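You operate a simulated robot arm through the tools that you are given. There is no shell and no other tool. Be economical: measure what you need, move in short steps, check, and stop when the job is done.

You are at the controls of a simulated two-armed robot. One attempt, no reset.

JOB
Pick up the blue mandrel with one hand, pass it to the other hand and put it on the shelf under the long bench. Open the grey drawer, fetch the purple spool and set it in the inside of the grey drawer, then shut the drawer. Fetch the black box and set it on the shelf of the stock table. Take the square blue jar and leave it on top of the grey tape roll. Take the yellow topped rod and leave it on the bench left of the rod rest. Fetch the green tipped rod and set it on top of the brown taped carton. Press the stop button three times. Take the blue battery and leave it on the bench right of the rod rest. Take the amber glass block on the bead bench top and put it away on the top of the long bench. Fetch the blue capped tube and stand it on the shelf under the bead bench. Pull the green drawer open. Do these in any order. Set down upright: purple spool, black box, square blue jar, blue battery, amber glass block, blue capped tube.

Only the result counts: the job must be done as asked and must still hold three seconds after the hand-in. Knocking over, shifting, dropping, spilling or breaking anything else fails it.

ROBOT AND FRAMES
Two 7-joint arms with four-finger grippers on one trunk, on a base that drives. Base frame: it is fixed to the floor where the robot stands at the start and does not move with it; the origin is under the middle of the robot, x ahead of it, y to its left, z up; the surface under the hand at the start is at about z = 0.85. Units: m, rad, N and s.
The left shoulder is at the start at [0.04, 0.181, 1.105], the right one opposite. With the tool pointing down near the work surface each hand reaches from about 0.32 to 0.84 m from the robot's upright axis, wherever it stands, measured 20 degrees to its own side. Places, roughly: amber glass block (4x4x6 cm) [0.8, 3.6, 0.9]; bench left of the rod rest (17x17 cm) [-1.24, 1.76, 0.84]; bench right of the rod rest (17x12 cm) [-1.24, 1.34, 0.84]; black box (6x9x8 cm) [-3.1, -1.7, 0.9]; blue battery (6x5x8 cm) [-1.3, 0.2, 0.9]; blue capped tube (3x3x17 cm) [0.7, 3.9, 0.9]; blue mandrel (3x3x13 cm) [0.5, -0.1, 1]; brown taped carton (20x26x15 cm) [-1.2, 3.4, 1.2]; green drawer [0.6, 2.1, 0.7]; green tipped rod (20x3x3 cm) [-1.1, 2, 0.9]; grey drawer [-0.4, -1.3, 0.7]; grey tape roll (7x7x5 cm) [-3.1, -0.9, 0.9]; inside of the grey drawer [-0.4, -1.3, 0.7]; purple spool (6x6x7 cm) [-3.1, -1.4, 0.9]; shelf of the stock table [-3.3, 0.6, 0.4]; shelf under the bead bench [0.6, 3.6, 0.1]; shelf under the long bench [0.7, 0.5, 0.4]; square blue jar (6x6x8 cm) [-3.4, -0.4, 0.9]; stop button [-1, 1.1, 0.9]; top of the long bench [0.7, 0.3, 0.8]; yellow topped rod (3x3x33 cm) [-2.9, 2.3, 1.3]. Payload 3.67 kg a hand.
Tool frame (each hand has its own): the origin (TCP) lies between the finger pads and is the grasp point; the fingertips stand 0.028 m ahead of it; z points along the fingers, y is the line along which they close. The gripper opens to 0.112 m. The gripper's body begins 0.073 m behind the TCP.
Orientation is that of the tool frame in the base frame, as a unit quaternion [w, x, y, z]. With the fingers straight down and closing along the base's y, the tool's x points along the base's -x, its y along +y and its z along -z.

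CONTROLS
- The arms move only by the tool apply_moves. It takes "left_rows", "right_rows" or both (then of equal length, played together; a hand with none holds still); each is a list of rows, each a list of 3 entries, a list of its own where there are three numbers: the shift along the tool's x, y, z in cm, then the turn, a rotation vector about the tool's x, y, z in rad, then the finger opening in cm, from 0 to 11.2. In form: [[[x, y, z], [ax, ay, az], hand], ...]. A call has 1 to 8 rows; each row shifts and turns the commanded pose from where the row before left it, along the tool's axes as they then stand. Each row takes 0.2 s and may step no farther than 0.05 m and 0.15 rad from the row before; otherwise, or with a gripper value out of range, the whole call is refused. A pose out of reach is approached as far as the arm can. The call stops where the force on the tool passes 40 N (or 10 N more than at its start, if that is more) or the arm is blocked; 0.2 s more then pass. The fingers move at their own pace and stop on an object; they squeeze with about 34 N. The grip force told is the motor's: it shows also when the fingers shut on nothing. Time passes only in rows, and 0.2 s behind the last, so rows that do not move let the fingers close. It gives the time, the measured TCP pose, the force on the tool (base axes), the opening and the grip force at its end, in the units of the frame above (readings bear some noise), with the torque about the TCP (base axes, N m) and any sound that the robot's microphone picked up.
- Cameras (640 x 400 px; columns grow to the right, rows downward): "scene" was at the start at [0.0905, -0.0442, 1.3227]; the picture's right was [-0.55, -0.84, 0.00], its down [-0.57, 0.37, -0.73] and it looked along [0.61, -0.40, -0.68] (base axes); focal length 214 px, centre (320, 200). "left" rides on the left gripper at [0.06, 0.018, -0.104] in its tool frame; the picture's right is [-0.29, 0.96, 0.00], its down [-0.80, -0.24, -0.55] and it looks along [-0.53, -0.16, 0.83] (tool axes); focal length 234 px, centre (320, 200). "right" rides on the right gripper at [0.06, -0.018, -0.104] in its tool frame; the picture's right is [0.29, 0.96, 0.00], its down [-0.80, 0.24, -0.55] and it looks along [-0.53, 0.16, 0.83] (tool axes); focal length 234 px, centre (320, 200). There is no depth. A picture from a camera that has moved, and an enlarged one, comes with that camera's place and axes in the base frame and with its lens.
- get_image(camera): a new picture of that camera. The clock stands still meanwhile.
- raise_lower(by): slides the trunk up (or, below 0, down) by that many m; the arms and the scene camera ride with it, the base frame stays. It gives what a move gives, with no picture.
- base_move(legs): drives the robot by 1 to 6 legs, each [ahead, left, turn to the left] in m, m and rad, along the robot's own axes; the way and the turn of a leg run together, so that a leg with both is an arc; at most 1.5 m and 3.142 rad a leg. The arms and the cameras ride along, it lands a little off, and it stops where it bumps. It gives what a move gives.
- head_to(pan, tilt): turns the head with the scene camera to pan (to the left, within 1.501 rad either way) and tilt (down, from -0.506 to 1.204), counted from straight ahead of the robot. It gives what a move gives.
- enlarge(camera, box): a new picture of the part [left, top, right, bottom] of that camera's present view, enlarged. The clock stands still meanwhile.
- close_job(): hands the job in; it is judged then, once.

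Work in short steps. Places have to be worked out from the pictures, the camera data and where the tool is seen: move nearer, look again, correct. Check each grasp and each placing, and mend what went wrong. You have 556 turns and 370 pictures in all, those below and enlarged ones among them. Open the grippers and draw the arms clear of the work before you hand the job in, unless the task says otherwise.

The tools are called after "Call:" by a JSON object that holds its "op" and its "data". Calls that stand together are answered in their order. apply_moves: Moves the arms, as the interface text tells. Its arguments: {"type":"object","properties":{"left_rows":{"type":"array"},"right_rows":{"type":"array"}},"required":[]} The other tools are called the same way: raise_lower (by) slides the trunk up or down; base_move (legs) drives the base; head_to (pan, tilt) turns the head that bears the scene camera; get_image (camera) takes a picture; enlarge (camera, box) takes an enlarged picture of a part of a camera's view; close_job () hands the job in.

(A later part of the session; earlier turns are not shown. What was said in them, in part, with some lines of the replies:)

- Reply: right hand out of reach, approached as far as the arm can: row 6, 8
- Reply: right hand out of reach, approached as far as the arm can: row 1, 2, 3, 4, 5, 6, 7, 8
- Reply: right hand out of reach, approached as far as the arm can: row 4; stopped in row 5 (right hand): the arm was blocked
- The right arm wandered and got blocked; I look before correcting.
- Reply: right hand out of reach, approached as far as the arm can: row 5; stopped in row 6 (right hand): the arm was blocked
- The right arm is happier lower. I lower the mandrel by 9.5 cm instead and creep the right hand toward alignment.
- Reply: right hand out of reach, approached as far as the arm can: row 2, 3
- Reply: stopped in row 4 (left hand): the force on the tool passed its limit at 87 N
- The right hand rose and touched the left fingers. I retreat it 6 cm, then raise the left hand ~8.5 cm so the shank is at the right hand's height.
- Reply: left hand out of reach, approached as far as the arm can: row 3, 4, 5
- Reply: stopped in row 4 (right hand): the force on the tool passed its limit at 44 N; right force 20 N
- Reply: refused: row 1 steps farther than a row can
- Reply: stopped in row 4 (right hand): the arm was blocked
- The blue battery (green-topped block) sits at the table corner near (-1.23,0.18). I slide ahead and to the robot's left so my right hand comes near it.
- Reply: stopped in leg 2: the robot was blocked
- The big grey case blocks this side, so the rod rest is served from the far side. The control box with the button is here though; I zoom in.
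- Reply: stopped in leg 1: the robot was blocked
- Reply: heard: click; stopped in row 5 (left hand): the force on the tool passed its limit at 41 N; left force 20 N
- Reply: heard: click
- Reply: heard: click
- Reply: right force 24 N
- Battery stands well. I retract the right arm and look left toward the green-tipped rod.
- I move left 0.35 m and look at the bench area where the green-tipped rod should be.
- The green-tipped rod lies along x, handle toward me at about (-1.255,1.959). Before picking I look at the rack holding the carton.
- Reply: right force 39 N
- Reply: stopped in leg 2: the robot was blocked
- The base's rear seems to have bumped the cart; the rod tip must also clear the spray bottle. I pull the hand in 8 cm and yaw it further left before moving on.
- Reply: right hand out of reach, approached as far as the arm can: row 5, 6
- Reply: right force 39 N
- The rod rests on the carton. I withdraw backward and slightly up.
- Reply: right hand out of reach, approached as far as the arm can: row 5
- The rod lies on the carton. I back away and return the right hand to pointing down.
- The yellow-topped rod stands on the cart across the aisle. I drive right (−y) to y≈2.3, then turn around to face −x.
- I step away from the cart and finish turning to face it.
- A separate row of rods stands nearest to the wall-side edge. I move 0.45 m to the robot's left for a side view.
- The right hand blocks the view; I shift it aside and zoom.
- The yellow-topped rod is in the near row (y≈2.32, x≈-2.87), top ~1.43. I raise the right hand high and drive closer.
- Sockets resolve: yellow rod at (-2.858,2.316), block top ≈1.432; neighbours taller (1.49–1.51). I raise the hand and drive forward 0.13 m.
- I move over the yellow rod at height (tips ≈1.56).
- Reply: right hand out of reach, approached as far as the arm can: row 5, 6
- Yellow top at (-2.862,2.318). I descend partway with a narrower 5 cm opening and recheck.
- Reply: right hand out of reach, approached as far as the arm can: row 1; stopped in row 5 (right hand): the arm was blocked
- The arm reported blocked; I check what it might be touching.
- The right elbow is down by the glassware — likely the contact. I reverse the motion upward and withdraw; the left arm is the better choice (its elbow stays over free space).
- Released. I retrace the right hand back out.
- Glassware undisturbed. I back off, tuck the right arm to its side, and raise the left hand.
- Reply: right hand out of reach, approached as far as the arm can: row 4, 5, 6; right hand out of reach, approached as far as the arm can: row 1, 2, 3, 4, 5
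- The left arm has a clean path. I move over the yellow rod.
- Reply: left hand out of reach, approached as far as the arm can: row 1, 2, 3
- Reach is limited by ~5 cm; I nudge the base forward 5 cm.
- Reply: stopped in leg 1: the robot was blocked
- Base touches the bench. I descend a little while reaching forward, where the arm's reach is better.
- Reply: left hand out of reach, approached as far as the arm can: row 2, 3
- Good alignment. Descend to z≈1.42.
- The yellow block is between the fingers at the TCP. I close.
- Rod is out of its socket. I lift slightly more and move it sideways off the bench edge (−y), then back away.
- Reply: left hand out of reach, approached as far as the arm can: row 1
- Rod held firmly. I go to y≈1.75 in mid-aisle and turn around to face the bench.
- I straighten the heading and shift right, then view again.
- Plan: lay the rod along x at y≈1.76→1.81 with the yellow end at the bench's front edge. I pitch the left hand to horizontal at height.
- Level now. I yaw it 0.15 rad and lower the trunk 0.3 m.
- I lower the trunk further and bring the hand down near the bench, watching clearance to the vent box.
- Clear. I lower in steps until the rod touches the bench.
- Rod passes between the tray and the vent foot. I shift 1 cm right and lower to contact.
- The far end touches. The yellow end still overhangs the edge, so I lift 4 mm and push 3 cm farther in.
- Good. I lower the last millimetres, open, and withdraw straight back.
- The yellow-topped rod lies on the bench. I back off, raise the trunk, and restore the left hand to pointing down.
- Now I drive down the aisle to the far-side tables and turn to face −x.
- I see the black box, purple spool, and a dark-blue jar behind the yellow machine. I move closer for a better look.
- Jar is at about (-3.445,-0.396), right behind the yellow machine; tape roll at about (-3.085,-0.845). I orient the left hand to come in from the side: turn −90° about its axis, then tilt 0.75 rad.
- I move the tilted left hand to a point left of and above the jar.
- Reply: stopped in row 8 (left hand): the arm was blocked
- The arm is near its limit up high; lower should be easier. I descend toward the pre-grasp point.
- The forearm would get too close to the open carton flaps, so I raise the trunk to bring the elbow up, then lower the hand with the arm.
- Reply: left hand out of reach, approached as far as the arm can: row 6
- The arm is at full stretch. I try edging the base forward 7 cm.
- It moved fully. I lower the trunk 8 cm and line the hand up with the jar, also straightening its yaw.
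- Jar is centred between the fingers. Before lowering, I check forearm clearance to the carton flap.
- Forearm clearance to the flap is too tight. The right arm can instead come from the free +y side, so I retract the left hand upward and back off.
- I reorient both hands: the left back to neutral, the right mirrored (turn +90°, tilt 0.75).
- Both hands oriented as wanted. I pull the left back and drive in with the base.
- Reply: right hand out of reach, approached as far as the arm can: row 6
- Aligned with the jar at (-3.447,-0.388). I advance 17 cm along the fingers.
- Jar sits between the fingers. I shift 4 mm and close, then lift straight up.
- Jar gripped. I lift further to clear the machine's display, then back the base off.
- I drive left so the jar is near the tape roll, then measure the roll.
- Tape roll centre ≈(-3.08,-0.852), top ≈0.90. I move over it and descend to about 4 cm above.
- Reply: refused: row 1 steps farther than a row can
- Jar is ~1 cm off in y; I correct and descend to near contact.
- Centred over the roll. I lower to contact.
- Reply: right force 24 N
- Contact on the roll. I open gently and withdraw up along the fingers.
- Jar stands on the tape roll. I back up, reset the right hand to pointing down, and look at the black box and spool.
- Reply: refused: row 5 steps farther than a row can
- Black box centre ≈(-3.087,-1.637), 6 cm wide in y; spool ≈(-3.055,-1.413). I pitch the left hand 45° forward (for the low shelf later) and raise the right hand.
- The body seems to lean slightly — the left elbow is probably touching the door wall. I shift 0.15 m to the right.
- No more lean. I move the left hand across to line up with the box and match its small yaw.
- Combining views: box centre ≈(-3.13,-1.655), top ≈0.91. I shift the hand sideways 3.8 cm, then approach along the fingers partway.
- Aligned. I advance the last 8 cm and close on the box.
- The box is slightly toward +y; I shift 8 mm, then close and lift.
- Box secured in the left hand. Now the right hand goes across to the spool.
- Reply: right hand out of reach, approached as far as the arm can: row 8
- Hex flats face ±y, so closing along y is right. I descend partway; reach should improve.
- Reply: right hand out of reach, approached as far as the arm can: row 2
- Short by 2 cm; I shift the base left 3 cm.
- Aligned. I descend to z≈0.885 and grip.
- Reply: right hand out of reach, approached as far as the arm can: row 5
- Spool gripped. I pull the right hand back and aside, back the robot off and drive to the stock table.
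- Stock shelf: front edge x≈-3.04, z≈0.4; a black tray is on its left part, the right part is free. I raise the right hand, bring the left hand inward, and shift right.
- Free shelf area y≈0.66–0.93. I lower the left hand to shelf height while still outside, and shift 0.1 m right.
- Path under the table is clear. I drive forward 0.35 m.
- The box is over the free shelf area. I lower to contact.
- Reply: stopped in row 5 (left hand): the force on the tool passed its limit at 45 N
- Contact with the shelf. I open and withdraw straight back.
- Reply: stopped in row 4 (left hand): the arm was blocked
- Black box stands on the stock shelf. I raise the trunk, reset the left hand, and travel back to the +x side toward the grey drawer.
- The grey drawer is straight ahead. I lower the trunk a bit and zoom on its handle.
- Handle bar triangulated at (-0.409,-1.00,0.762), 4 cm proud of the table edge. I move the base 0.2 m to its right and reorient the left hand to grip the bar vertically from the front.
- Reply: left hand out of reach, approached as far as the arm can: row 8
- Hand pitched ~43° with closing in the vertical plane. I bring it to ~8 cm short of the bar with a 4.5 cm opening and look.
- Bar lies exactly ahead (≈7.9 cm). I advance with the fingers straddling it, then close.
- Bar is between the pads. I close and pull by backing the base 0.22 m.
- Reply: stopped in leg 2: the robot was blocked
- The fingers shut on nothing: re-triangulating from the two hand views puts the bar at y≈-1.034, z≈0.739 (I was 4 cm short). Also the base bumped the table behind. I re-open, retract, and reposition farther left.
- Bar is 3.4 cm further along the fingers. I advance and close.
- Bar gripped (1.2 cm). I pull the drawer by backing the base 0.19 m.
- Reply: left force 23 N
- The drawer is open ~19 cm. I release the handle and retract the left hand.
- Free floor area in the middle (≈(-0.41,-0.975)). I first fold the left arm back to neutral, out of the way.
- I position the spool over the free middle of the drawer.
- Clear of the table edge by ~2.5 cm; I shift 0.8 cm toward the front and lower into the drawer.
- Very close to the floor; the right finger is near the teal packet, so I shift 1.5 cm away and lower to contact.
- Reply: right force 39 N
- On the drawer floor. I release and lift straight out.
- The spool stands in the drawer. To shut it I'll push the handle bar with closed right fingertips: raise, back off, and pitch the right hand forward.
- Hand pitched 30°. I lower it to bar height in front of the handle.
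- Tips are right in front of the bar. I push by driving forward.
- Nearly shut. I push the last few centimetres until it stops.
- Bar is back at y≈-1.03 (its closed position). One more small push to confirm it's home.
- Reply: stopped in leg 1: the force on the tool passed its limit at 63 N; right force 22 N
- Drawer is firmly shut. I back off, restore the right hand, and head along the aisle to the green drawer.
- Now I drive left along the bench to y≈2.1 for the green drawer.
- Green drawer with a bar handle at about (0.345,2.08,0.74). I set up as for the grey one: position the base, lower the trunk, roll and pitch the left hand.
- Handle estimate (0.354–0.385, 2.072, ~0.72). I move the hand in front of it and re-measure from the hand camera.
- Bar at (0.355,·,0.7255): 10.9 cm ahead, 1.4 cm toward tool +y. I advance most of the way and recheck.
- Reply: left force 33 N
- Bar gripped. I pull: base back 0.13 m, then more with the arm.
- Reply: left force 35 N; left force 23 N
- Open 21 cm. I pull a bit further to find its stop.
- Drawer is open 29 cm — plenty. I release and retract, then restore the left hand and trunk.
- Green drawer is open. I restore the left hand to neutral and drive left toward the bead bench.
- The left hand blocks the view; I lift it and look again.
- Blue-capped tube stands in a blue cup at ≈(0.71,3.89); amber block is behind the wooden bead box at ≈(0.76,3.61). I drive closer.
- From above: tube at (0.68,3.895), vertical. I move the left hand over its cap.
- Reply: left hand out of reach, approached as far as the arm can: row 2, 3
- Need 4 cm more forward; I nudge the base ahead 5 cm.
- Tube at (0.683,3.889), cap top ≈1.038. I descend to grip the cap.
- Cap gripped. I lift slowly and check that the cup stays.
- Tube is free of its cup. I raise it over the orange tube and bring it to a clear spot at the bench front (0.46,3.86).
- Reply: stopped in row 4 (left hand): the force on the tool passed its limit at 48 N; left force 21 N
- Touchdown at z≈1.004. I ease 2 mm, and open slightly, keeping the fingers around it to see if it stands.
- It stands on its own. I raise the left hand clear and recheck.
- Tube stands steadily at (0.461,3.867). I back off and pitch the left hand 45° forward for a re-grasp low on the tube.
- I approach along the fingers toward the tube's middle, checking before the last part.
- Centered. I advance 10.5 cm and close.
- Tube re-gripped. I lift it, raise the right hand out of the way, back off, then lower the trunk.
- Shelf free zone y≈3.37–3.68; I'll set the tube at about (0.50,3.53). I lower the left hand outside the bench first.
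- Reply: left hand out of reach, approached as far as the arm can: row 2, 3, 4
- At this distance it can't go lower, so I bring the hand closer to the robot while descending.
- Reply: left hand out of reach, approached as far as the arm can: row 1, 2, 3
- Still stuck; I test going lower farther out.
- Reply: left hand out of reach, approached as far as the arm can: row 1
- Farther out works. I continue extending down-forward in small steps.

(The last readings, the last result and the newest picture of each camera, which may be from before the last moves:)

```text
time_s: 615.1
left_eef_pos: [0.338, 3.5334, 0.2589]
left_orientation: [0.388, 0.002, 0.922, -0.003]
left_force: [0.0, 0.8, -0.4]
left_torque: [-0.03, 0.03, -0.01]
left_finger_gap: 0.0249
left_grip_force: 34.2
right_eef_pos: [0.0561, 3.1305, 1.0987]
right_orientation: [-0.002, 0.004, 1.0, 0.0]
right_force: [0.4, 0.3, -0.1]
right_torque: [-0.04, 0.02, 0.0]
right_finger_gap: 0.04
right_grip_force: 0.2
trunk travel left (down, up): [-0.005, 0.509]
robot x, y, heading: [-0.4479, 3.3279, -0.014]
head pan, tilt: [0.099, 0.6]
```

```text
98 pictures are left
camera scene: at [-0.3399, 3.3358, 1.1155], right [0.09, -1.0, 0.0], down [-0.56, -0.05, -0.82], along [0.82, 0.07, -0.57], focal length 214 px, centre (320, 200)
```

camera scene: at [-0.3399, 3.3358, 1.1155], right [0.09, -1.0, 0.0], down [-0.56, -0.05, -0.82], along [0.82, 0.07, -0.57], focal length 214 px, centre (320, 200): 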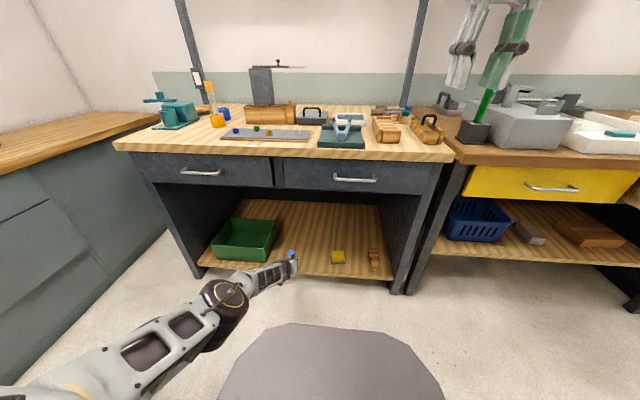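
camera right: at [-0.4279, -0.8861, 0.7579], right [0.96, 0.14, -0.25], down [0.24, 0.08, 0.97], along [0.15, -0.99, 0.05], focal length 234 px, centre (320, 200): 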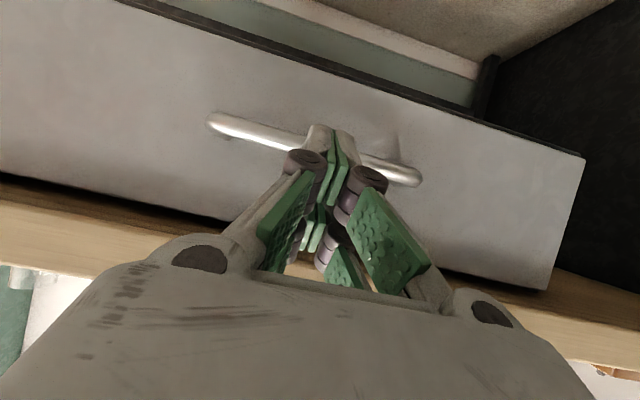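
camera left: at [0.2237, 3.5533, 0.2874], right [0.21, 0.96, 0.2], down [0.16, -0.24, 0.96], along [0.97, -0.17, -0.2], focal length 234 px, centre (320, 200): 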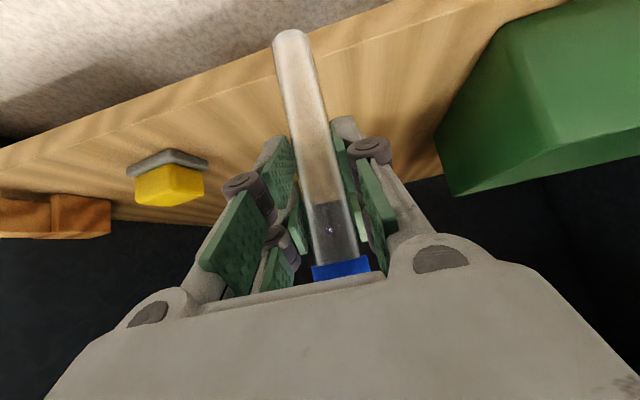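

Tube is just in front of the shelf. I raise 2 cm for margin and drive forward 0.17 m.

Call:
{"op": "apply_moves", "data": {"left_rows": [[[-1.43, 0, -1.39], [0, 0, 0], 0], [[0, 0, 0], [0, 0, 0], 0]]}}

Call:
{"op": "base_move", "data": {"legs": [[0.17, 0, 0]]}}

Call:
{"op": "get_image", "data": {"camera": "left"}}

Call:
{"op": "get_image", "data": {"camera": "scene"}}

```text
time_s: 615.7
left_eef_pos: [0.339, 3.5363, 0.2796]
left_orientation: [0.389, 0.002, 0.921, -0.002]
left_force: [-1.7, -1.1, -0.8]
left_torque: [0.01, 0.01, -0.01]
left_finger_gap: 0.0246
left_grip_force: 34.0
right_eef_pos: [0.0541, 3.1291, 1.0983]
right_orientation: [-0.002, 0.005, 1.0, -0.001]
right_force: [0.7, 0.0, 0.6]
right_torque: [0.0, -0.02, 0.0]
right_finger_gap: 0.04
right_grip_force: 0.0
trunk travel left (down, up): [-0.005, 0.509]
robot x, y, heading: [-0.4514, 3.3253, -0.009]
head pan, tilt: [0.099, 0.6]
```

```text
time_s: 617.2
left_eef_pos: [0.5141, 3.5339, 0.2793]
left_orientation: [0.389, 0.001, 0.921, 0.0]
left_force: [0.1, -0.7, -0.5]
left_torque: [0.01, -0.03, 0.02]
left_finger_gap: 0.0247
left_grip_force: 34.2
right_eef_pos: [0.2295, 3.1292, 1.0971]
right_orientation: [-0.003, 0.005, 1.0, -0.001]
right_force: [0.3, 0.8, -0.6]
right_torque: [-0.04, 0.05, -0.04]
right_finger_gap: 0.0402
right_grip_force: 0.0
trunk travel left (down, up): [-0.005, 0.509]
robot x, y, heading: [-0.273, 3.3262, -0.005]
head pan, tilt: [0.099, 0.6]
```

```text
97 pictures are left
camera left: at [0.3986, 3.553, 0.3069], right [0.21, 0.96, 0.21], down [0.16, -0.24, 0.96], along [0.97, -0.16, -0.2], focal length 234 px, centre (320, 200)
```

left: 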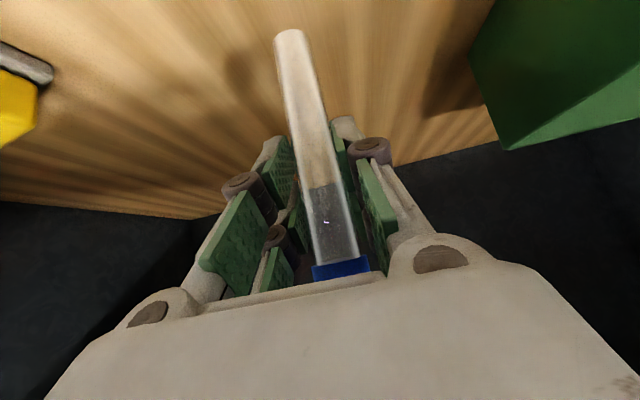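

```text
96 pictures are left
camera scene: at [-0.165, 3.3331, 1.1153], right [0.09, -1.0, 0.0], down [-0.56, -0.05, -0.82], along [0.82, 0.07, -0.57], focal length 214 px, centre (320, 200)
```

scene: 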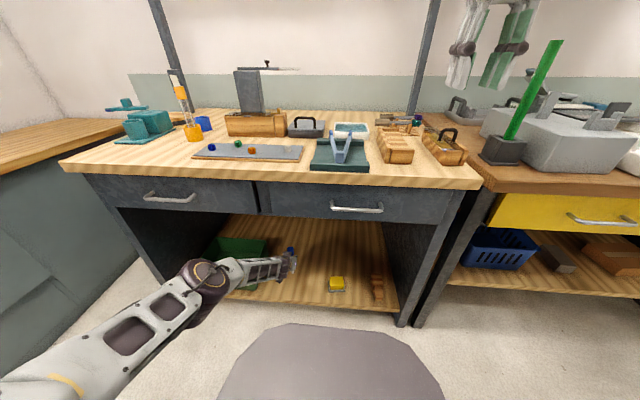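

Above the free shelf area. I lower to contact in small steps.

Call:
{"op": "apply_moves", "data": {"left_rows": [[[0.72, 0, 0.7], [0, 0, 0], 0], [[0.72, 0, 0.7], [0, 0, 0], 0], [[0.36, 0, 0.35], [0, 0, 0], 0], [[0.36, 0, 0.35], [0, 0, 0], 0], [[0.36, 0, 0.35], [0, 0, 0], 0], [[0.29, 0, 0.28], [0, 0, 0], 0], [[0.29, 0, 0.28], [0, 0, 0], 0], [[0, 0, 0], [0, 0, 0], 0]]}}

```text
time_s: 619.0
left_eef_pos: [0.5044, 3.5334, 0.2487]
left_orientation: [0.388, 0.002, 0.922, -0.001]
left_force: [-0.4, 0.3, -1.1]
left_torque: [0.01, 0.0, -0.01]
left_finger_gap: 0.0246
left_grip_force: 34.5
left hand out of reach, approached as far as the arm can: row 3, 5, 7
right_eef_pos: [0.2287, 3.1279, 1.0968]
right_orientation: [-0.003, 0.005, 1.0, 0.0]
right_force: [-0.1, -0.1, 0.1]
right_torque: [-0.02, 0.0, -0.02]
right_finger_gap: 0.0398
right_grip_force: 0.1
trunk travel left (down, up): [-0.005, 0.509]
robot x, y, heading: [-0.2791, 3.3248, -0.015]
head pan, tilt: [0.099, 0.6]
```

Call:
{"op": "apply_moves", "data": {"left_rows": [[[-1.4, 0, 1.43], [0, 0, 0], 0], [[-1.4, 0, 1.43], [0, 0, 0], 0], [[0.72, 0, 0.7], [0, 0, 0], 0], [[0.72, 0, 0.7], [0, 0, 0], 0], [[0, 0, 0], [0, 0, 0], 0]]}}

```text
time_s: 620.2
left_eef_pos: [0.5139, 3.5269, 0.2599]
left_orientation: [0.388, 0.003, 0.921, -0.001]
left_force: [0.6, 0.5, -0.4]
left_torque: [0.02, 0.0, 0.02]
left_finger_gap: 0.0255
left_grip_force: 34.6
left hand out of reach, approached as far as the arm can: row 1, 2, 3, 4
right_eef_pos: [0.2303, 3.1287, 1.0976]
right_orientation: [-0.003, 0.006, 1.0, 0.0]
right_force: [-0.2, 0.8, -1.0]
right_torque: [0.0, 0.02, -0.05]
right_finger_gap: 0.0397
right_grip_force: 0.1
trunk travel left (down, up): [-0.005, 0.509]
robot x, y, heading: [-0.2743, 3.3276, -0.008]
head pan, tilt: [0.099, 0.6]
```

That is the outer limit; I try slightly closer in while descending.

Call:
{"op": "apply_moves", "data": {"left_rows": [[[1.4, 0, -1.43], [0, 0, 0], 0], [[1.4, 0, -1.43], [0, 0, 0], 0], [[1.4, 0, -1.43], [0, 0, 0], 0], [[0.72, 0, 0.7], [0, 0, 0], 0], [[0.72, 0, 0.7], [0, 0, 0], 0], [[0.72, 0, 0.7], [0, 0, 0], 0], [[0, 0, 0], [0, 0, 0], 0]]}}

```text
time_s: 621.8
left_eef_pos: [0.4732, 3.5273, 0.2318]
left_orientation: [0.388, 0.002, 0.922, -0.001]
left_force: [-0.1, -0.5, -0.3]
left_torque: [0.0, -0.02, 0.02]
left_finger_gap: 0.0246
left_grip_force: 34.3
left hand out of reach, approached as far as the arm can: row 1, 3
right_eef_pos: [0.229, 3.1277, 1.0971]
right_orientation: [-0.004, 0.006, 1.0, 0.0]
right_force: [-0.6, -0.3, -0.1]
right_torque: [-0.01, 0.01, 0.04]
right_finger_gap: 0.0401
right_grip_force: 0.1
trunk travel left (down, up): [-0.005, 0.509]
robot x, y, heading: [-0.2739, 3.3258, -0.012]
head pan, tilt: [0.099, 0.6]
```

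That works. I continue inward-down with finer steps.

Call:
{"op": "apply_moves", "data": {"left_rows": [[[1.0, 0, -0.3], [0, 0, 0], 0], [[1.0, 0, -0.3], [0, 0, 0], 0], [[0.9, 0, 0.1], [0, 0, 0], 0], [[0.9, 0, 0.1], [0, 0, 0], 0], [[0, 0, 0], [0, 0, 0], 0]]}}

Call:
{"op": "get_image", "data": {"camera": "left"}}

```text
time_s: 623.0
left_eef_pos: [0.47, 3.5272, 0.2288]
left_orientation: [0.389, 0.002, 0.921, 0.0]
left_force: [0.4, -0.8, 15.2]
left_torque: [-0.1, -0.25, -0.01]
left_finger_gap: 0.0248
left_grip_force: 34.1
left hand out of reach, approached as far as the arm can: row 1, 2, 4
right_eef_pos: [0.2277, 3.1275, 1.0977]
right_orientation: [-0.002, 0.005, 1.0, 0.001]
right_force: [0.2, -0.5, 0.7]
right_torque: [-0.01, 0.02, -0.02]
right_finger_gap: 0.0401
right_grip_force: 0.1
trunk travel left (down, up): [-0.005, 0.509]
robot x, y, heading: [-0.2767, 3.3238, -0.011]
head pan, tilt: [0.099, 0.6]
```

```text
95 pictures are left
camera left: at [0.3549, 3.5463, 0.256], right [0.2, 0.96, 0.21], down [0.16, -0.24, 0.96], along [0.97, -0.16, -0.2], focal length 234 px, centre (320, 200)
```

left: 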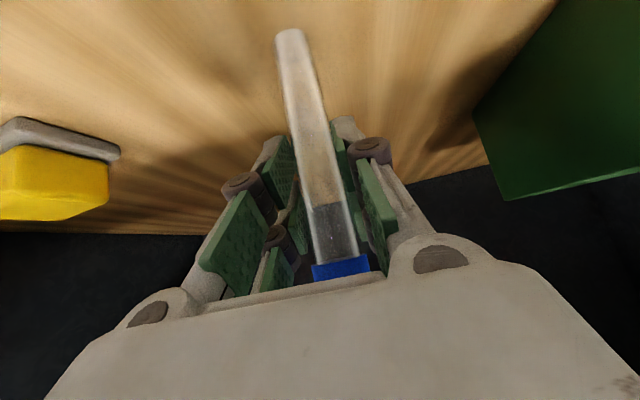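

15 N upward: contact with the shelf (z≈0.13). I press a hair more to be sure, then release.

Call:
{"op": "apply_moves", "data": {"left_rows": [[[0.15, 0, 0.15], [0, 0, 0], 0], [[0, 0, 0], [0, 0, 0], 0]]}}

```text
time_s: 623.6
left_eef_pos: [0.47, 3.5276, 0.2255]
left_orientation: [0.39, 0.002, 0.921, 0.001]
left_force: [2.8, -1.2, 24.5]
left_torque: [-0.1, -0.54, 0.04]
left_finger_gap: 0.0252
left_grip_force: 33.9
right_eef_pos: [0.2264, 3.1271, 1.0984]
right_orientation: [0.0, 0.005, 1.0, 0.001]
right_force: [0.5, 0.3, -0.2]
right_torque: [0.0, 0.01, -0.03]
right_finger_gap: 0.0401
right_grip_force: 0.1
trunk travel left (down, up): [-0.005, 0.509]
robot x, y, heading: [-0.2749, 3.3196, -0.007]
head pan, tilt: [0.099, 0.6]
```

Force rises to 24 N — it's standing on the shelf. I ease off and open gradually.

Call:
{"op": "apply_moves", "data": {"left_rows": [[[-0.15, 0, -0.15], [0, 0, 0], 0], [[0, 0, 0], [0, 0, 0], 2.8], [[0, 0, 0], [0, 0, 0], 3.2], [[0, 0, 0], [0, 0, 0], 3.8], [[0, 0, 0], [0, 0, 0], 4.5], [[0, 0, 0], [0, 0, 0], 4.5]]}}

Call:
{"op": "get_image", "data": {"camera": "left"}}

```text
time_s: 625.0
left_eef_pos: [0.4685, 3.5273, 0.2257]
left_orientation: [0.386, 0.003, 0.922, -0.001]
left_force: [-0.2, -0.1, -0.2]
left_torque: [0.03, 0.03, 0.02]
left_finger_gap: 0.045
left_grip_force: 0.0
right_eef_pos: [0.2282, 3.1265, 1.0971]
right_orientation: [-0.002, 0.006, 1.0, -0.001]
right_force: [0.5, -0.2, 0.4]
right_torque: [0.0, -0.01, -0.01]
right_finger_gap: 0.0401
right_grip_force: 0.2
trunk travel left (down, up): [-0.005, 0.509]
robot x, y, heading: [-0.2791, 3.3213, -0.005]
head pan, tilt: [0.099, 0.6]
```

```text
94 pictures are left
camera left: at [0.3536, 3.547, 0.2534], right [0.2, 0.96, 0.21], down [0.16, -0.24, 0.96], along [0.97, -0.16, -0.2], focal length 234 px, centre (320, 200)
```

left: 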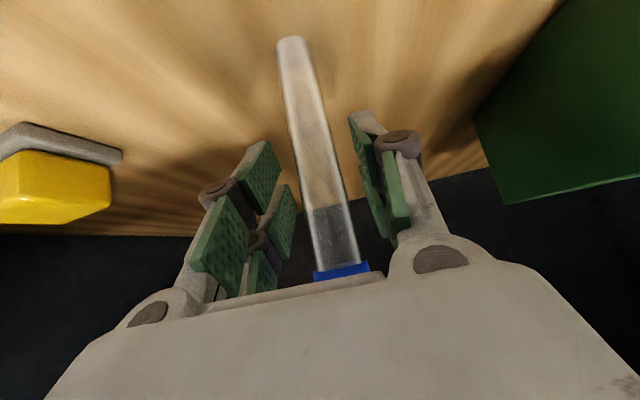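

It stands freely. I open wide and back straight out with the base.

Call:
{"op": "apply_moves", "data": {"left_rows": [[[0, 0, 0], [0, 0, 0], 7], [[0, 0, 0], [0, 0, 0], 9.5], [[0, 0, 0], [0, 0, 0], 9.5]]}}

Call:
{"op": "base_move", "data": {"legs": [[-0.2, 0, 0]]}}

Call:
{"op": "get_image", "data": {"camera": "left"}}

Call:
{"op": "get_image", "data": {"camera": "scene"}}

```text
time_s: 625.8
left_eef_pos: [0.468, 3.5275, 0.2249]
left_orientation: [0.387, 0.002, 0.922, 0.0]
left_force: [0.0, -0.1, 0.1]
left_torque: [-0.02, -0.02, 0.01]
left_finger_gap: 0.095
left_grip_force: 0.1
right_eef_pos: [0.229, 3.1275, 1.0975]
right_orientation: [-0.002, 0.005, 1.0, -0.001]
right_force: [-0.5, 0.1, 0.1]
right_torque: [-0.01, 0.01, 0.0]
right_finger_gap: 0.0403
right_grip_force: 0.0
trunk travel left (down, up): [-0.005, 0.509]
robot x, y, heading: [-0.2771, 3.3239, -0.01]
head pan, tilt: [0.099, 0.6]
```

```text
time_s: 627.4
left_eef_pos: [0.2665, 3.5331, 0.226]
left_orientation: [0.387, -0.001, 0.922, 0.001]
left_force: [0.3, -0.1, -0.1]
left_torque: [0.02, 0.0, 0.01]
left_finger_gap: 0.095
left_grip_force: 0.0
right_eef_pos: [0.0279, 3.1329, 1.0981]
right_orientation: [-0.002, 0.003, 1.0, 0.0]
right_force: [-0.9, -0.5, 0.5]
right_torque: [-0.01, -0.02, -0.02]
right_finger_gap: 0.0401
right_grip_force: 0.0
trunk travel left (down, up): [-0.005, 0.509]
robot x, y, heading: [-0.4714, 3.3257, -0.007]
head pan, tilt: [0.099, 0.6]
```

```text
93 pictures are left
camera left: at [0.1521, 3.5517, 0.2542], right [0.2, 0.96, 0.21], down [0.16, -0.24, 0.96], along [0.97, -0.16, -0.2], focal length 234 px, centre (320, 200)
```

left: 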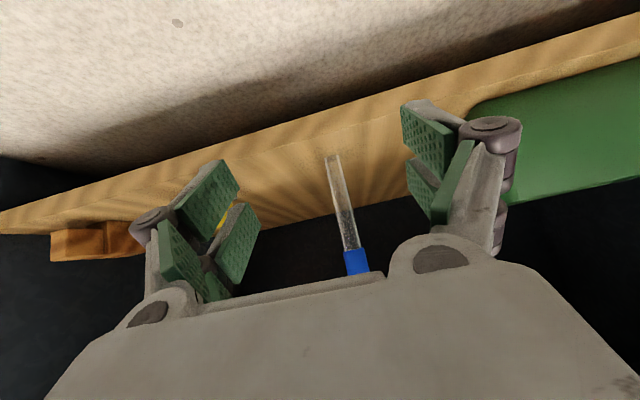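

```text
92 pictures are left
camera scene: at [-0.368, 3.3354, 1.1157], right [0.09, -1.0, 0.0], down [-0.56, -0.05, -0.83], along [0.82, 0.08, -0.56], focal length 214 px, centre (320, 200)
```

scene: 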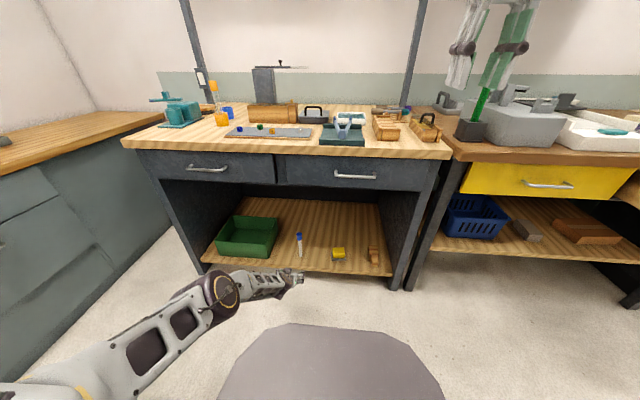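

Tube stands on the bead bench shelf. I raise the trunk and bring the left arm back up to neutral.

Call:
{"op": "raise_lower", "data": {"by": 0.22}}

Call:
{"op": "apply_moves", "data": {"left_rows": [[[-2.5, 0, -3.8], [0, 0, 0], 8], [[-2.5, 0, -3.8], [0, 0, 0], 8], [[-2.8, 0, -3.5], [0, 0, 0], 8], [[-3, 0, -3.3], [0, 0, 0], 8], [[-3.2, 0, -3.1], [0, 0, 0], 8], [[-3.2, 0, -3.1], [0, 0, 0], 8], [[-3.2, 0, -3.1], [0, 0, 0], 8], [[-3.2, 0, -3.1], [0, 0, 0], 8]]}}

Call:
{"op": "apply_moves", "data": {"left_rows": [[[-3.2, 0, -3.1], [0, 0, 0], 8], [[0, 0, 0], [0, 0.131, 0], 8], [[0, 0, 0], [0, 0.131, 0], 8], [[0, 0, 0], [0, 0.131, 0], 8], [[0, 0, 0], [0, 0.131, 0], 8], [[0, 0, 0], [0, 0.131, 0], 8], [[0, 0, 0], [0, 0.131, 0], 8], [[0, 0, -4.5], [0, 0, 0], 8]]}}

Call:
{"op": "apply_moves", "data": {"left_rows": [[[0, 0, -4.5], [0, 0, 0], 8], [[0, 0, -4.5], [0, 0, 0], 8], [[0, 0, -4.5], [0, 0, 0], 8], [[0, 0, -4.5], [0, 0, 0], 8], [[0, 0, -4.5], [0, 0, 0], 8], [[0, 0, -4.5], [0, 0, 0], 8]]}}

```text
time_s: 629.7
left_eef_pos: [0.2669, 3.5332, 0.4447]
left_orientation: [0.387, 0.001, 0.922, 0.0]
left_force: [-0.2, -0.3, 0.2]
left_torque: [0.02, -0.01, -0.02]
left_finger_gap: 0.0949
left_grip_force: 0.0
right_eef_pos: [0.0294, 3.133, 1.3167]
right_orientation: [-0.003, 0.003, 1.0, 0.0]
right_force: [-0.2, 0.0, -0.4]
right_torque: [-0.03, -0.02, 0.0]
right_finger_gap: 0.04
right_grip_force: 0.1
trunk travel left (down, up): [-0.225, 0.289]
robot x, y, heading: [-0.4798, 3.325, -0.009]
head pan, tilt: [0.099, 0.6]
```

```text
time_s: 631.5
left_eef_pos: [0.2404, 3.5311, 0.7842]
left_orientation: [0.386, 0.0, 0.922, 0.002]
left_force: [-1.3, -0.3, 0.4]
left_torque: [-0.01, 0.01, 0.01]
left_finger_gap: 0.0799
left_grip_force: 0.1
left hand out of reach, approached as far as the arm can: row 1, 2
right_eef_pos: [0.0301, 3.1324, 1.3163]
right_orientation: [-0.002, 0.003, 1.0, 0.0]
right_force: [-0.1, 0.0, 1.0]
right_torque: [0.02, -0.02, -0.01]
right_finger_gap: 0.0401
right_grip_force: 0.2
trunk travel left (down, up): [-0.225, 0.289]
robot x, y, heading: [-0.4764, 3.3277, -0.003]
head pan, tilt: [0.099, 0.6]
```

```text
time_s: 633.3
left_eef_pos: [0.2432, 3.5288, 0.8697]
left_orientation: [0.004, 0.0, 1.0, 0.001]
left_force: [0.0, 0.6, 0.0]
left_torque: [0.02, -0.02, 0.04]
left_finger_gap: 0.0798
left_grip_force: 0.1
right_eef_pos: [0.0275, 3.1325, 1.3179]
right_orientation: [-0.002, 0.003, 1.0, 0.001]
right_force: [-0.7, -0.1, -0.6]
right_torque: [-0.01, -0.03, -0.03]
right_finger_gap: 0.0399
right_grip_force: 0.0
trunk travel left (down, up): [-0.225, 0.289]
robot x, y, heading: [-0.4758, 3.3249, -0.003]
head pan, tilt: [0.099, 0.6]
```

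```text
time_s: 634.7
left_eef_pos: [0.24, 3.5289, 1.1414]
left_orientation: [0.005, -0.001, 1.0, 0.001]
left_force: [0.6, 0.2, 0.3]
left_torque: [0.01, 0.0, 0.01]
left_finger_gap: 0.0798
left_grip_force: 0.0
right_eef_pos: [0.029, 3.1309, 1.3181]
right_orientation: [-0.002, 0.002, 1.0, 0.001]
right_force: [-0.2, -1.2, 0.9]
right_torque: [0.01, -0.02, 0.0]
right_finger_gap: 0.04
right_grip_force: 0.0
trunk travel left (down, up): [-0.225, 0.289]
robot x, y, heading: [-0.4765, 3.3269, -0.004]
head pan, tilt: [0.099, 0.6]
```

I drive in so the left hand comes above the amber block.

Call:
{"op": "base_move", "data": {"legs": [[0, 0.1, 0], [0.5, 0, 0]]}}

Call:
{"op": "get_image", "data": {"camera": "left"}}

```text
time_s: 638.5
left_eef_pos: [0.7496, 3.6058, 1.1401]
left_orientation: [0.005, 0.012, 1.0, 0.0]
left_force: [-0.2, 0.2, -1.2]
left_torque: [0.03, 0.01, -0.01]
left_finger_gap: 0.0801
left_grip_force: 0.0
right_eef_pos: [0.5281, 3.2134, 1.3168]
right_orientation: [-0.003, 0.015, 1.0, 0.001]
right_force: [-0.1, -0.2, -0.5]
right_torque: [0.01, -0.01, 0.01]
right_finger_gap: 0.0401
right_grip_force: 0.0
trunk travel left (down, up): [-0.225, 0.289]
robot x, y, heading: [0.0268, 3.4198, -0.033]
head pan, tilt: [0.099, 0.6]
```

```text
91 pictures are left
camera left: at [0.6907, 3.6267, 1.2414], right [0.31, 0.95, 0.0], down [0.79, -0.26, 0.56], along [0.53, -0.17, -0.83], focal length 234 px, centre (320, 200)
```

left: 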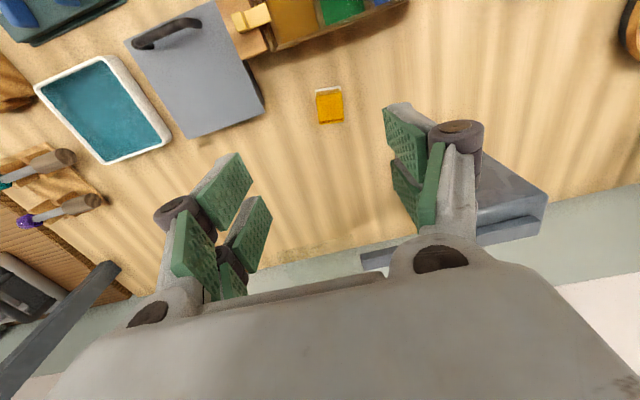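

Amber block at (0.762,3.617), yawed ~10°. I align, descend to z≈1.0 and recheck.

Call:
{"op": "apply_moves", "data": {"left_rows": [[[-1.2, 1.1, 0], [0, 0, 0.14], 8], [[0, 0, 4.5], [0, 0, 0], 8], [[0, 0, 4.5], [0, 0, 0], 8], [[0, 0, 4.5], [0, 0, 0], 8], [[0, 0, 0], [0, 0, 0], 8]]}}

Call:
{"op": "get_image", "data": {"camera": "left"}}

```text
time_s: 639.7
left_eef_pos: [0.7653, 3.6171, 1.0062]
left_orientation: [0.004, 0.08, 0.997, 0.002]
left_force: [-0.4, -1.3, -0.6]
left_torque: [0.02, 0.01, 0.03]
left_finger_gap: 0.08
left_grip_force: 0.0
right_eef_pos: [0.5265, 3.2121, 1.3171]
right_orientation: [-0.002, 0.015, 1.0, 0.0]
right_force: [0.4, -0.3, 0.5]
right_torque: [0.04, -0.06, 0.0]
right_finger_gap: 0.04
right_grip_force: 0.1
trunk travel left (down, up): [-0.225, 0.289]
robot x, y, heading: [0.024, 3.4186, -0.03]
head pan, tilt: [0.099, 0.6]
```

```text
90 pictures are left
camera left: at [0.709, 3.6443, 1.1078], right [0.44, 0.9, 0.01], down [0.74, -0.37, 0.56], along [0.51, -0.24, -0.83], focal length 234 px, centre (320, 200)
```

left: 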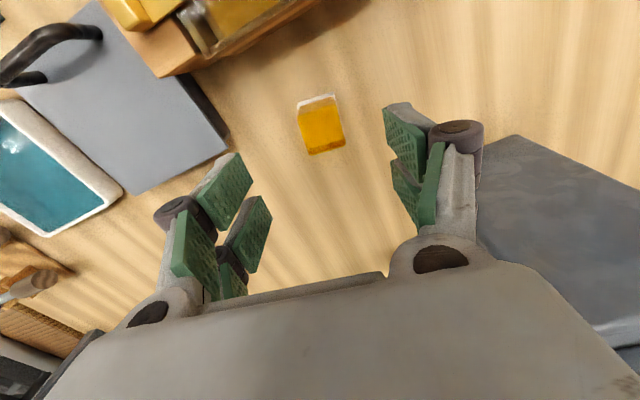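

Well aligned; a touch more yaw and descend to grip.

Call:
{"op": "apply_moves", "data": {"left_rows": [[[-0.1, 0.3, 4], [0, 0, 0.08], 8], [[0, 0, 4], [0, 0, 0], 8], [[0, 0, 4], [0, 0, 0], 8], [[0, 0, 0], [0, 0, 0], 4], [[0, 0, 0], [0, 0, 0], 2], [[0, 0, 0], [0, 0, 0], 2]]}}

Call:
{"op": "apply_moves", "data": {"left_rows": [[[0, 0, -1], [0, 0, 0], 2], [[0, 0, -4], [0, 0, 0], 2], [[0, 0, -4.5], [0, 0, 0], 2], [[0, 0, -4.5], [0, 0, 0], 2], [[0, 0, -4.5], [0, 0, 0], 2], [[0, 0, -4.5], [0, 0, 0], 2]]}}

Call:
{"op": "get_image", "data": {"camera": "left"}}

```text
time_s: 641.1
left_eef_pos: [0.7679, 3.622, 0.8869]
left_orientation: [0.006, 0.121, 0.993, 0.002]
left_force: [-1.3, 0.4, -0.2]
left_torque: [0.01, -0.08, 0.0]
left_finger_gap: 0.037
left_grip_force: 34.0
right_eef_pos: [0.5271, 3.2133, 1.3172]
right_orientation: [-0.001, 0.014, 1.0, 0.0]
right_force: [0.7, 0.2, 0.0]
right_torque: [-0.03, 0.01, 0.0]
right_finger_gap: 0.04
right_grip_force: 0.0
trunk travel left (down, up): [-0.225, 0.289]
robot x, y, heading: [0.0293, 3.4188, -0.034]
head pan, tilt: [0.099, 0.6]
```

```text
time_s: 642.5
left_eef_pos: [0.7618, 3.6179, 1.1144]
left_orientation: [0.004, 0.121, 0.993, 0.001]
left_force: [-0.1, 0.4, -1.6]
left_torque: [0.01, 0.0, 0.0]
left_finger_gap: 0.0365
left_grip_force: 34.3
right_eef_pos: [0.5269, 3.2129, 1.3166]
right_orientation: [-0.001, 0.015, 1.0, 0.001]
right_force: [0.4, -0.5, -0.4]
right_torque: [0.02, -0.02, -0.02]
right_finger_gap: 0.0403
right_grip_force: 0.1
trunk travel left (down, up): [-0.225, 0.289]
robot x, y, heading: [0.0309, 3.4193, -0.029]
head pan, tilt: [0.099, 0.6]
```

```text
89 pictures are left
camera left: at [0.7093, 3.6503, 1.2179], right [0.51, 0.86, 0.01], down [0.71, -0.43, 0.56], along [0.48, -0.28, -0.83], focal length 234 px, centre (320, 200)
```

left: 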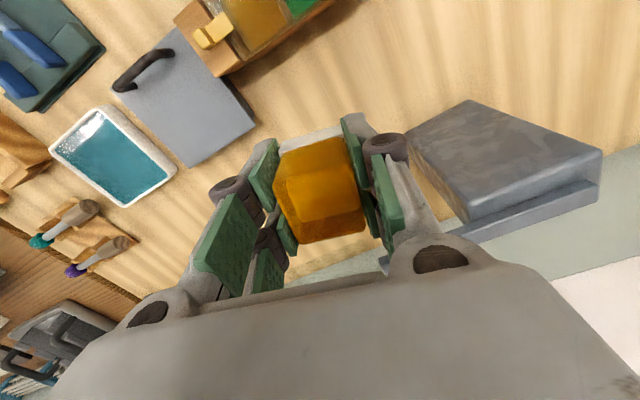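

Amber block gripped. I lift higher, retract, back off, and drive right along the aisle to the long bench.

Call:
{"op": "apply_moves", "data": {"left_rows": [[[4, 0, -2], [0, 0, 0], 2], [[4, 0, -2], [0, 0, 0], 2], [[4, 0, -2], [0, 0, 0], 2], [[4, 0, 0], [0, 0, 0], 2], [[4, 0, 0], [0, 0, 0], 2]]}}

Call:
{"op": "base_move", "data": {"legs": [[-0.48, 0, 0.03], [0, -1.5, 0], [0, -1.5, 0]]}}

Call:
{"op": "head_to", "data": {"pan": 0.0, "tilt": 0.6}}

Call:
{"op": "get_image", "data": {"camera": "scene"}}

```text
time_s: 643.7
left_eef_pos: [0.5665, 3.6694, 1.1732]
left_orientation: [0.005, 0.122, 0.993, 0.001]
left_force: [0.6, -0.4, -2.0]
left_torque: [0.0, 0.01, 0.02]
left_finger_gap: 0.0366
left_grip_force: 34.2
right_eef_pos: [0.5266, 3.2125, 1.3184]
right_orientation: [-0.002, 0.015, 1.0, 0.0]
right_force: [-0.6, 0.2, 0.6]
right_torque: [-0.02, -0.03, 0.0]
right_finger_gap: 0.0398
right_grip_force: 0.1
trunk travel left (down, up): [-0.225, 0.289]
robot x, y, heading: [0.03, 3.4221, -0.032]
head pan, tilt: [0.099, 0.6]
```

```text
time_s: 661.2
left_eef_pos: [0.1712, 0.708, 1.1721]
left_orientation: [0.004, 0.085, 0.996, 0.002]
left_force: [-1.2, -0.1, -2.1]
left_torque: [0.01, -0.02, 0.01]
left_finger_gap: 0.0365
left_grip_force: 33.8
right_eef_pos: [0.1618, 0.2504, 1.3165]
right_orientation: [-0.002, -0.021, 1.0, 0.0]
right_force: [-0.3, 0.2, 0.6]
right_torque: [-0.01, 0.03, 0.0]
right_finger_gap: 0.0398
right_grip_force: 0.0
trunk travel left (down, up): [-0.225, 0.289]
robot x, y, heading: [-0.3499, 0.4219, 0.04]
head pan, tilt: [0.099, 0.6]
```

```text
time_s: 661.9
left_eef_pos: [0.1719, 0.7075, 1.1725]
left_orientation: [0.004, 0.085, 0.996, 0.002]
left_force: [0.4, 0.1, -2.8]
left_torque: [0.02, -0.04, 0.0]
left_finger_gap: 0.0369
left_grip_force: 34.2
right_eef_pos: [0.163, 0.2511, 1.3167]
right_orientation: [-0.003, -0.022, 1.0, 0.0]
right_force: [-0.1, 0.3, 1.0]
right_torque: [0.01, 0.0, -0.01]
right_finger_gap: 0.0396
right_grip_force: 0.0
trunk travel left (down, up): [-0.225, 0.289]
robot x, y, heading: [-0.3523, 0.421, 0.041]
head pan, tilt: [0.0, 0.6]
```

```text
88 pictures are left
camera scene: at [-0.2413, 0.4261, 1.3354], right [0.04, -1.0, 0.0], down [-0.56, -0.02, -0.82], along [0.82, 0.03, -0.57], focal length 214 px, centre (320, 200)
```

scene: 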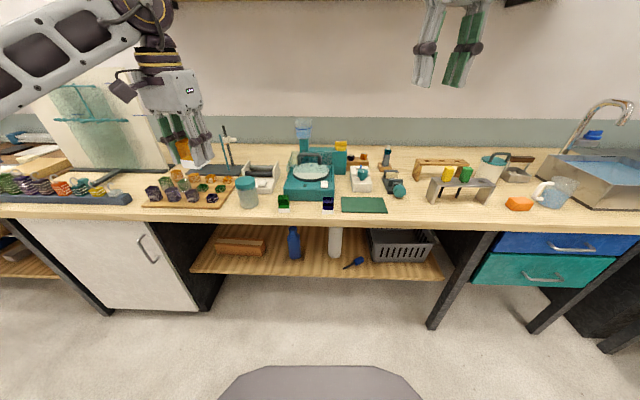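

Call:
{"op": "enlarge", "data": {"camera": "scene", "box": [330, 150, 510, 240]}}

```text
3.56 times, centred on (420, 195) of scene
camera zoom: at [-0.2413, 0.4261, 1.3354], right [0.04, -1.0, 0.0], down [-0.56, -0.02, -0.82], along [0.82, 0.03, -0.57], focal length 763 px, centre (-36, 218)
```

zoom: 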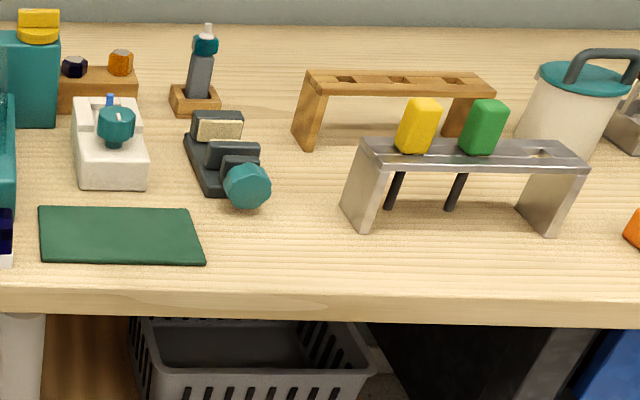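

Free spot between the green mat/vise and the mandrel rack at about (0.42,0.094). I drive right 0.6 m.

Call:
{"op": "base_move", "data": {"legs": [[0.1, -0.6, -0.041]]}}

Call:
{"op": "get_image", "data": {"camera": "left"}}

Call:
{"op": "get_image", "data": {"camera": "scene"}}

```text
time_s: 665.3
left_eef_pos: [0.2935, 0.1006, 1.1741]
left_orientation: [0.004, 0.108, 0.994, 0.002]
left_force: [0.5, -0.1, -1.3]
left_torque: [0.01, 0.01, -0.03]
left_finger_gap: 0.0364
left_grip_force: 33.5
right_eef_pos: [0.2634, -0.355, 1.3173]
right_orientation: [-0.001, 0.002, 1.0, 0.0]
right_force: [-0.2, -0.1, 1.0]
right_torque: [0.0, 0.0, 0.01]
right_finger_gap: 0.0399
right_grip_force: 0.0
trunk travel left (down, up): [-0.225, 0.289]
robot x, y, heading: [-0.244, -0.1646, -0.005]
head pan, tilt: [0.0, 0.6]
```

```text
86 pictures are left
camera left: at [0.2389, 0.132, 1.2749], right [0.49, 0.87, 0.01], down [0.72, -0.41, 0.56], along [0.49, -0.27, -0.83], focal length 234 px, centre (320, 200)
```

left: 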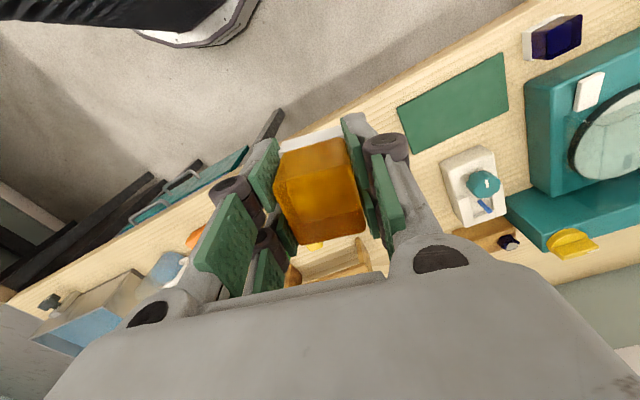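

```text
85 pictures are left
camera scene: at [-0.1321, -0.1616, 1.3354], right [-0.01, -1.0, 0.0], down [-0.57, 0.0, -0.82], along [0.82, 0.0, -0.57], focal length 214 px, centre (320, 200)
```

scene: 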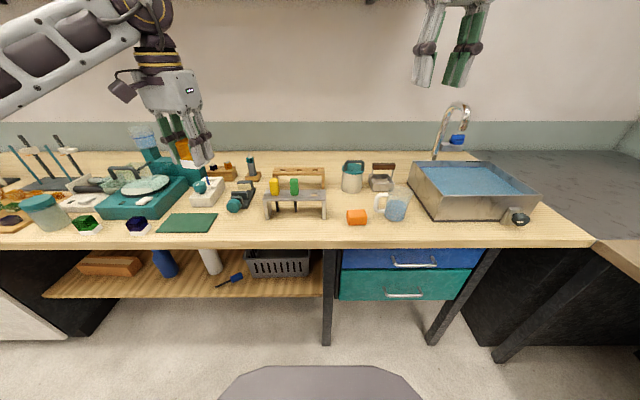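

I extend over the spot and lower to ~6 cm above the bench.

Call:
{"op": "apply_moves", "data": {"left_rows": [[[-4.18, 0.7, 0], [0, 0, 0], 2], [[-4.18, 0.7, 0], [0, 0, 0], 2], [[-4.18, 0.7, 0], [0, 0, 0], 2], [[0, 0, 4.5], [0, 0, 0], 2], [[0, 0, 4.5], [0, 0, 0], 2], [[0, 0, 4.5], [0, 0, 0], 2], [[0, 0, 4.5], [0, 0, 0], 2], [[0, 0, 0], [0, 0, 0], 2]]}}

Call:
{"op": "enlarge", "data": {"camera": "scene", "box": [150, 140, 340, 260]}}

Call:
{"op": "get_image", "data": {"camera": "left"}}

```text
time_s: 667.1
left_eef_pos: [0.423, 0.0937, 0.9953]
left_orientation: [0.005, 0.108, 0.994, 0.001]
left_force: [0.8, 0.4, -1.3]
left_torque: [0.03, 0.0, 0.0]
left_finger_gap: 0.0368
left_grip_force: 33.8
right_eef_pos: [0.2639, -0.3561, 1.3174]
right_orientation: [-0.002, 0.001, 1.0, 0.0]
right_force: [-0.4, -0.6, 0.3]
right_torque: [-0.02, -0.01, -0.03]
right_finger_gap: 0.04
right_grip_force: 0.0
trunk travel left (down, up): [-0.225, 0.289]
robot x, y, heading: [-0.2396, -0.1622, -0.003]
head pan, tilt: [0.0, 0.6]
```

```text
3.33 times, centred on (245, 200) of scene
camera zoom: at [-0.1326, -0.1622, 1.3355], right [-0.01, -1.0, 0.0], down [-0.56, 0.0, -0.83], along [0.83, 0.0, -0.56], focal length 715 px, centre (570, 200)
```

zoom: 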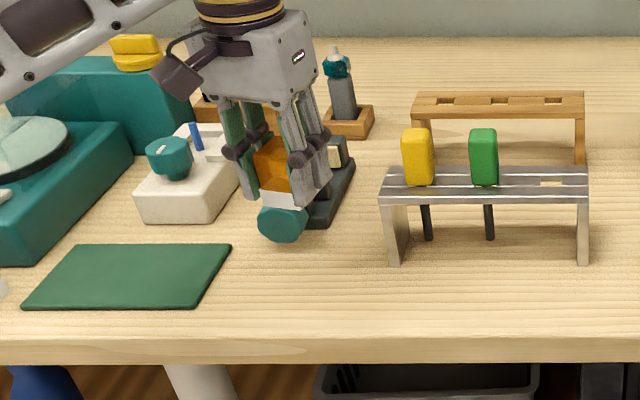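

```text
83 pictures are left
camera left: at [0.3683, 0.1249, 1.097], right [0.49, 0.87, 0.01], down [0.72, -0.41, 0.56], along [0.49, -0.27, -0.83], focal length 234 px, centre (320, 200)
```

left: 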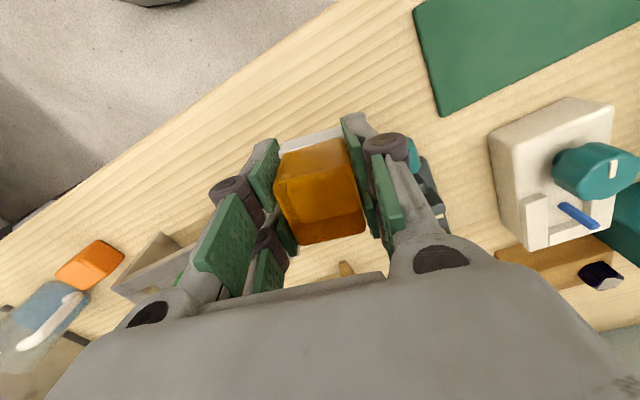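

Landing spot is clear. I lower to contact.

Call:
{"op": "apply_moves", "data": {"left_rows": [[[0, 0, 4], [0, 0, 0], 2], [[0, 0, 4], [0, 0, 0], 2], [[0, 0, 1.8], [0, 0, 0], 2], [[0, 0, 0.5], [0, 0, 0], 2], [[0, 0, 0.4], [0, 0, 0], 2], [[0, 0, 0.3], [0, 0, 0], 2], [[0, 0, 0], [0, 0, 0], 2]]}}

```text
time_s: 668.7
left_eef_pos: [0.422, 0.0953, 0.8876]
left_orientation: [0.006, 0.109, 0.994, 0.001]
left_force: [3.3, 1.9, 16.4]
left_torque: [0.13, 0.18, -0.07]
left_finger_gap: 0.0365
left_grip_force: 33.8
right_eef_pos: [0.2628, -0.3563, 1.3182]
right_orientation: [-0.002, 0.002, 1.0, 0.001]
right_force: [0.5, -0.1, -0.7]
right_torque: [0.03, 0.0, -0.03]
right_finger_gap: 0.04
right_grip_force: 0.1
trunk travel left (down, up): [-0.225, 0.289]
robot x, y, heading: [-0.2434, -0.1618, -0.004]
head pan, tilt: [0.0, 0.6]
```

Contact. I release and lift clear.

Call:
{"op": "apply_moves", "data": {"left_rows": [[[0, 0, -0.1], [0, 0, 0], 4.2], [[0, 0, 0], [0, 0, 0], 5.2], [[0, 0, 0], [0, 0, 0], 5.5], [[0, 0, -3], [0, 0, 0], 5.5], [[0, 0, -4], [0, 0, 0], 5.5], [[0, 0, -4], [0, 0, 0], 5.5], [[0, 0, -4], [0, 0, 0], 5.5], [[0, 0, -4], [0, 0, 0], 5.5]]}}

Call:
{"op": "enlarge", "data": {"camera": "scene", "box": [150, 140, 340, 260]}}

```text
time_s: 670.5
left_eef_pos: [0.4195, 0.0941, 1.0751]
left_orientation: [0.003, 0.109, 0.994, 0.001]
left_force: [-0.8, -0.4, -0.1]
left_torque: [0.04, -0.02, 0.01]
left_finger_gap: 0.055
left_grip_force: 0.1
right_eef_pos: [0.2621, -0.3562, 1.318]
right_orientation: [-0.002, 0.002, 1.0, 0.001]
right_force: [-0.1, -0.2, -0.3]
right_torque: [0.01, -0.04, 0.05]
right_finger_gap: 0.0402
right_grip_force: 0.1
trunk travel left (down, up): [-0.225, 0.289]
robot x, y, heading: [-0.2386, -0.1601, 0.001]
head pan, tilt: [0.0, 0.6]
```

```text
3.33 times, centred on (245, 200) of scene
camera zoom: at [-0.1329, -0.1622, 1.3355], right [-0.01, -1.0, 0.0], down [-0.56, 0.0, -0.83], along [0.83, 0.0, -0.56], focal length 715 px, centre (570, 200)
```

zoom: 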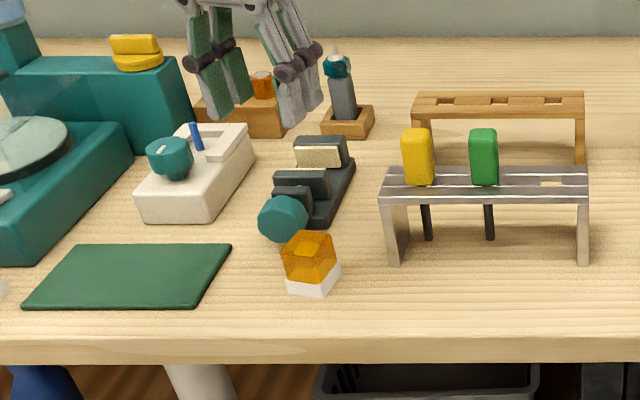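

Amber block stands on the long bench. I draw the arms clear and open the grippers before handing in.

Call:
{"op": "apply_moves", "data": {"left_rows": [[[3, 0, -3], [0, 0, 0], 9], [[4, 0, 0], [0, 0, 0], 10], [[4, 0, 0], [0, 0, 0], 10]], "right_rows": [[[0, 0, 0], [0, 0, 0], 8], [[0, 0, 0], [0, 0, 0], 10], [[0, 0, 0], [0, 0, 0], 10]]}}

Call:
{"op": "base_move", "data": {"legs": [[-0.15, 0, 0]]}}

Call:
{"op": "get_image", "data": {"camera": "scene"}}

```text
time_s: 671.3
left_eef_pos: [0.3125, 0.1158, 1.1057]
left_orientation: [0.005, 0.109, 0.994, 0.002]
left_force: [0.1, -1.1, 0.2]
left_torque: [0.02, -0.05, 0.0]
left_finger_gap: 0.1001
left_grip_force: 0.1
right_eef_pos: [0.2615, -0.3545, 1.3172]
right_orientation: [-0.002, 0.002, 1.0, 0.0]
right_force: [-0.6, 0.2, 0.1]
right_torque: [-0.05, -0.03, -0.01]
right_finger_gap: 0.1
right_grip_force: 0.0
trunk travel left (down, up): [-0.225, 0.289]
robot x, y, heading: [-0.2427, -0.1627, -0.003]
head pan, tilt: [0.0, 0.6]
```

```text
time_s: 672.6
left_eef_pos: [0.1672, 0.1181, 1.1048]
left_orientation: [0.004, 0.107, 0.994, 0.002]
left_force: [-0.5, -0.2, 1.1]
left_torque: [0.01, 0.0, 0.0]
left_finger_gap: 0.0999
left_grip_force: 0.1
right_eef_pos: [0.1194, -0.3538, 1.3168]
right_orientation: [-0.002, 0.0, 1.0, 0.001]
right_force: [1.2, 0.3, 0.3]
right_torque: [-0.02, -0.05, 0.01]
right_finger_gap: 0.0998
right_grip_force: 0.1
trunk travel left (down, up): [-0.225, 0.289]
robot x, y, heading: [-0.3868, -0.1618, -0.003]
head pan, tilt: [0.0, 0.6]
```

```text
81 pictures are left
camera scene: at [-0.2767, -0.1606, 1.3354], right [0.0, -1.0, 0.0], down [-0.57, 0.0, -0.82], along [0.82, 0.0, -0.57], focal length 214 px, centre (320, 200)
```

scene: 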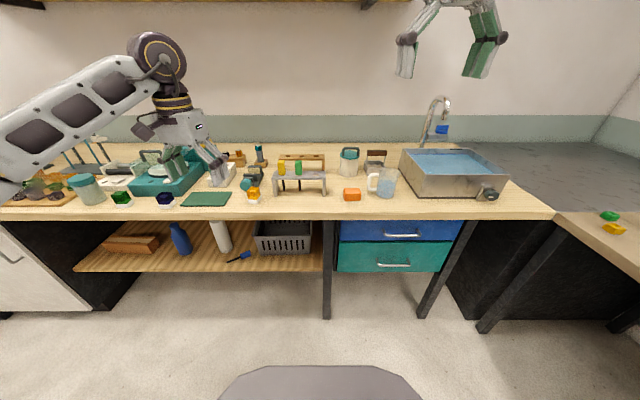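

Everything in view is in place: amber block on the bench, mandrel on the shelf, and both arms clear. I hand the job in.

Call:
{"op": "close_job", "data": {}}

```text
The job is handed in.
```

I finished all eleven tasks and handed the job in, with the grippers open and the arms clear. I did not go back for a last look at the items placed earlier on the far side.

Three points could affect the judging:
- **Green-tipped rod:** its handle hangs a few centimetres over the front edge of the carton. It was lying still when I left it.
- **Yellow-topped rod:** its yellow end sits right at the bench's front edge and may stick out slightly.
- **Bumps on the way:** the base touched the red bench and a table leg, one elbow touched a wall, and another came up against something beside the glassware. Nothing I could see had moved, but I did not re-check the items on the red bench.
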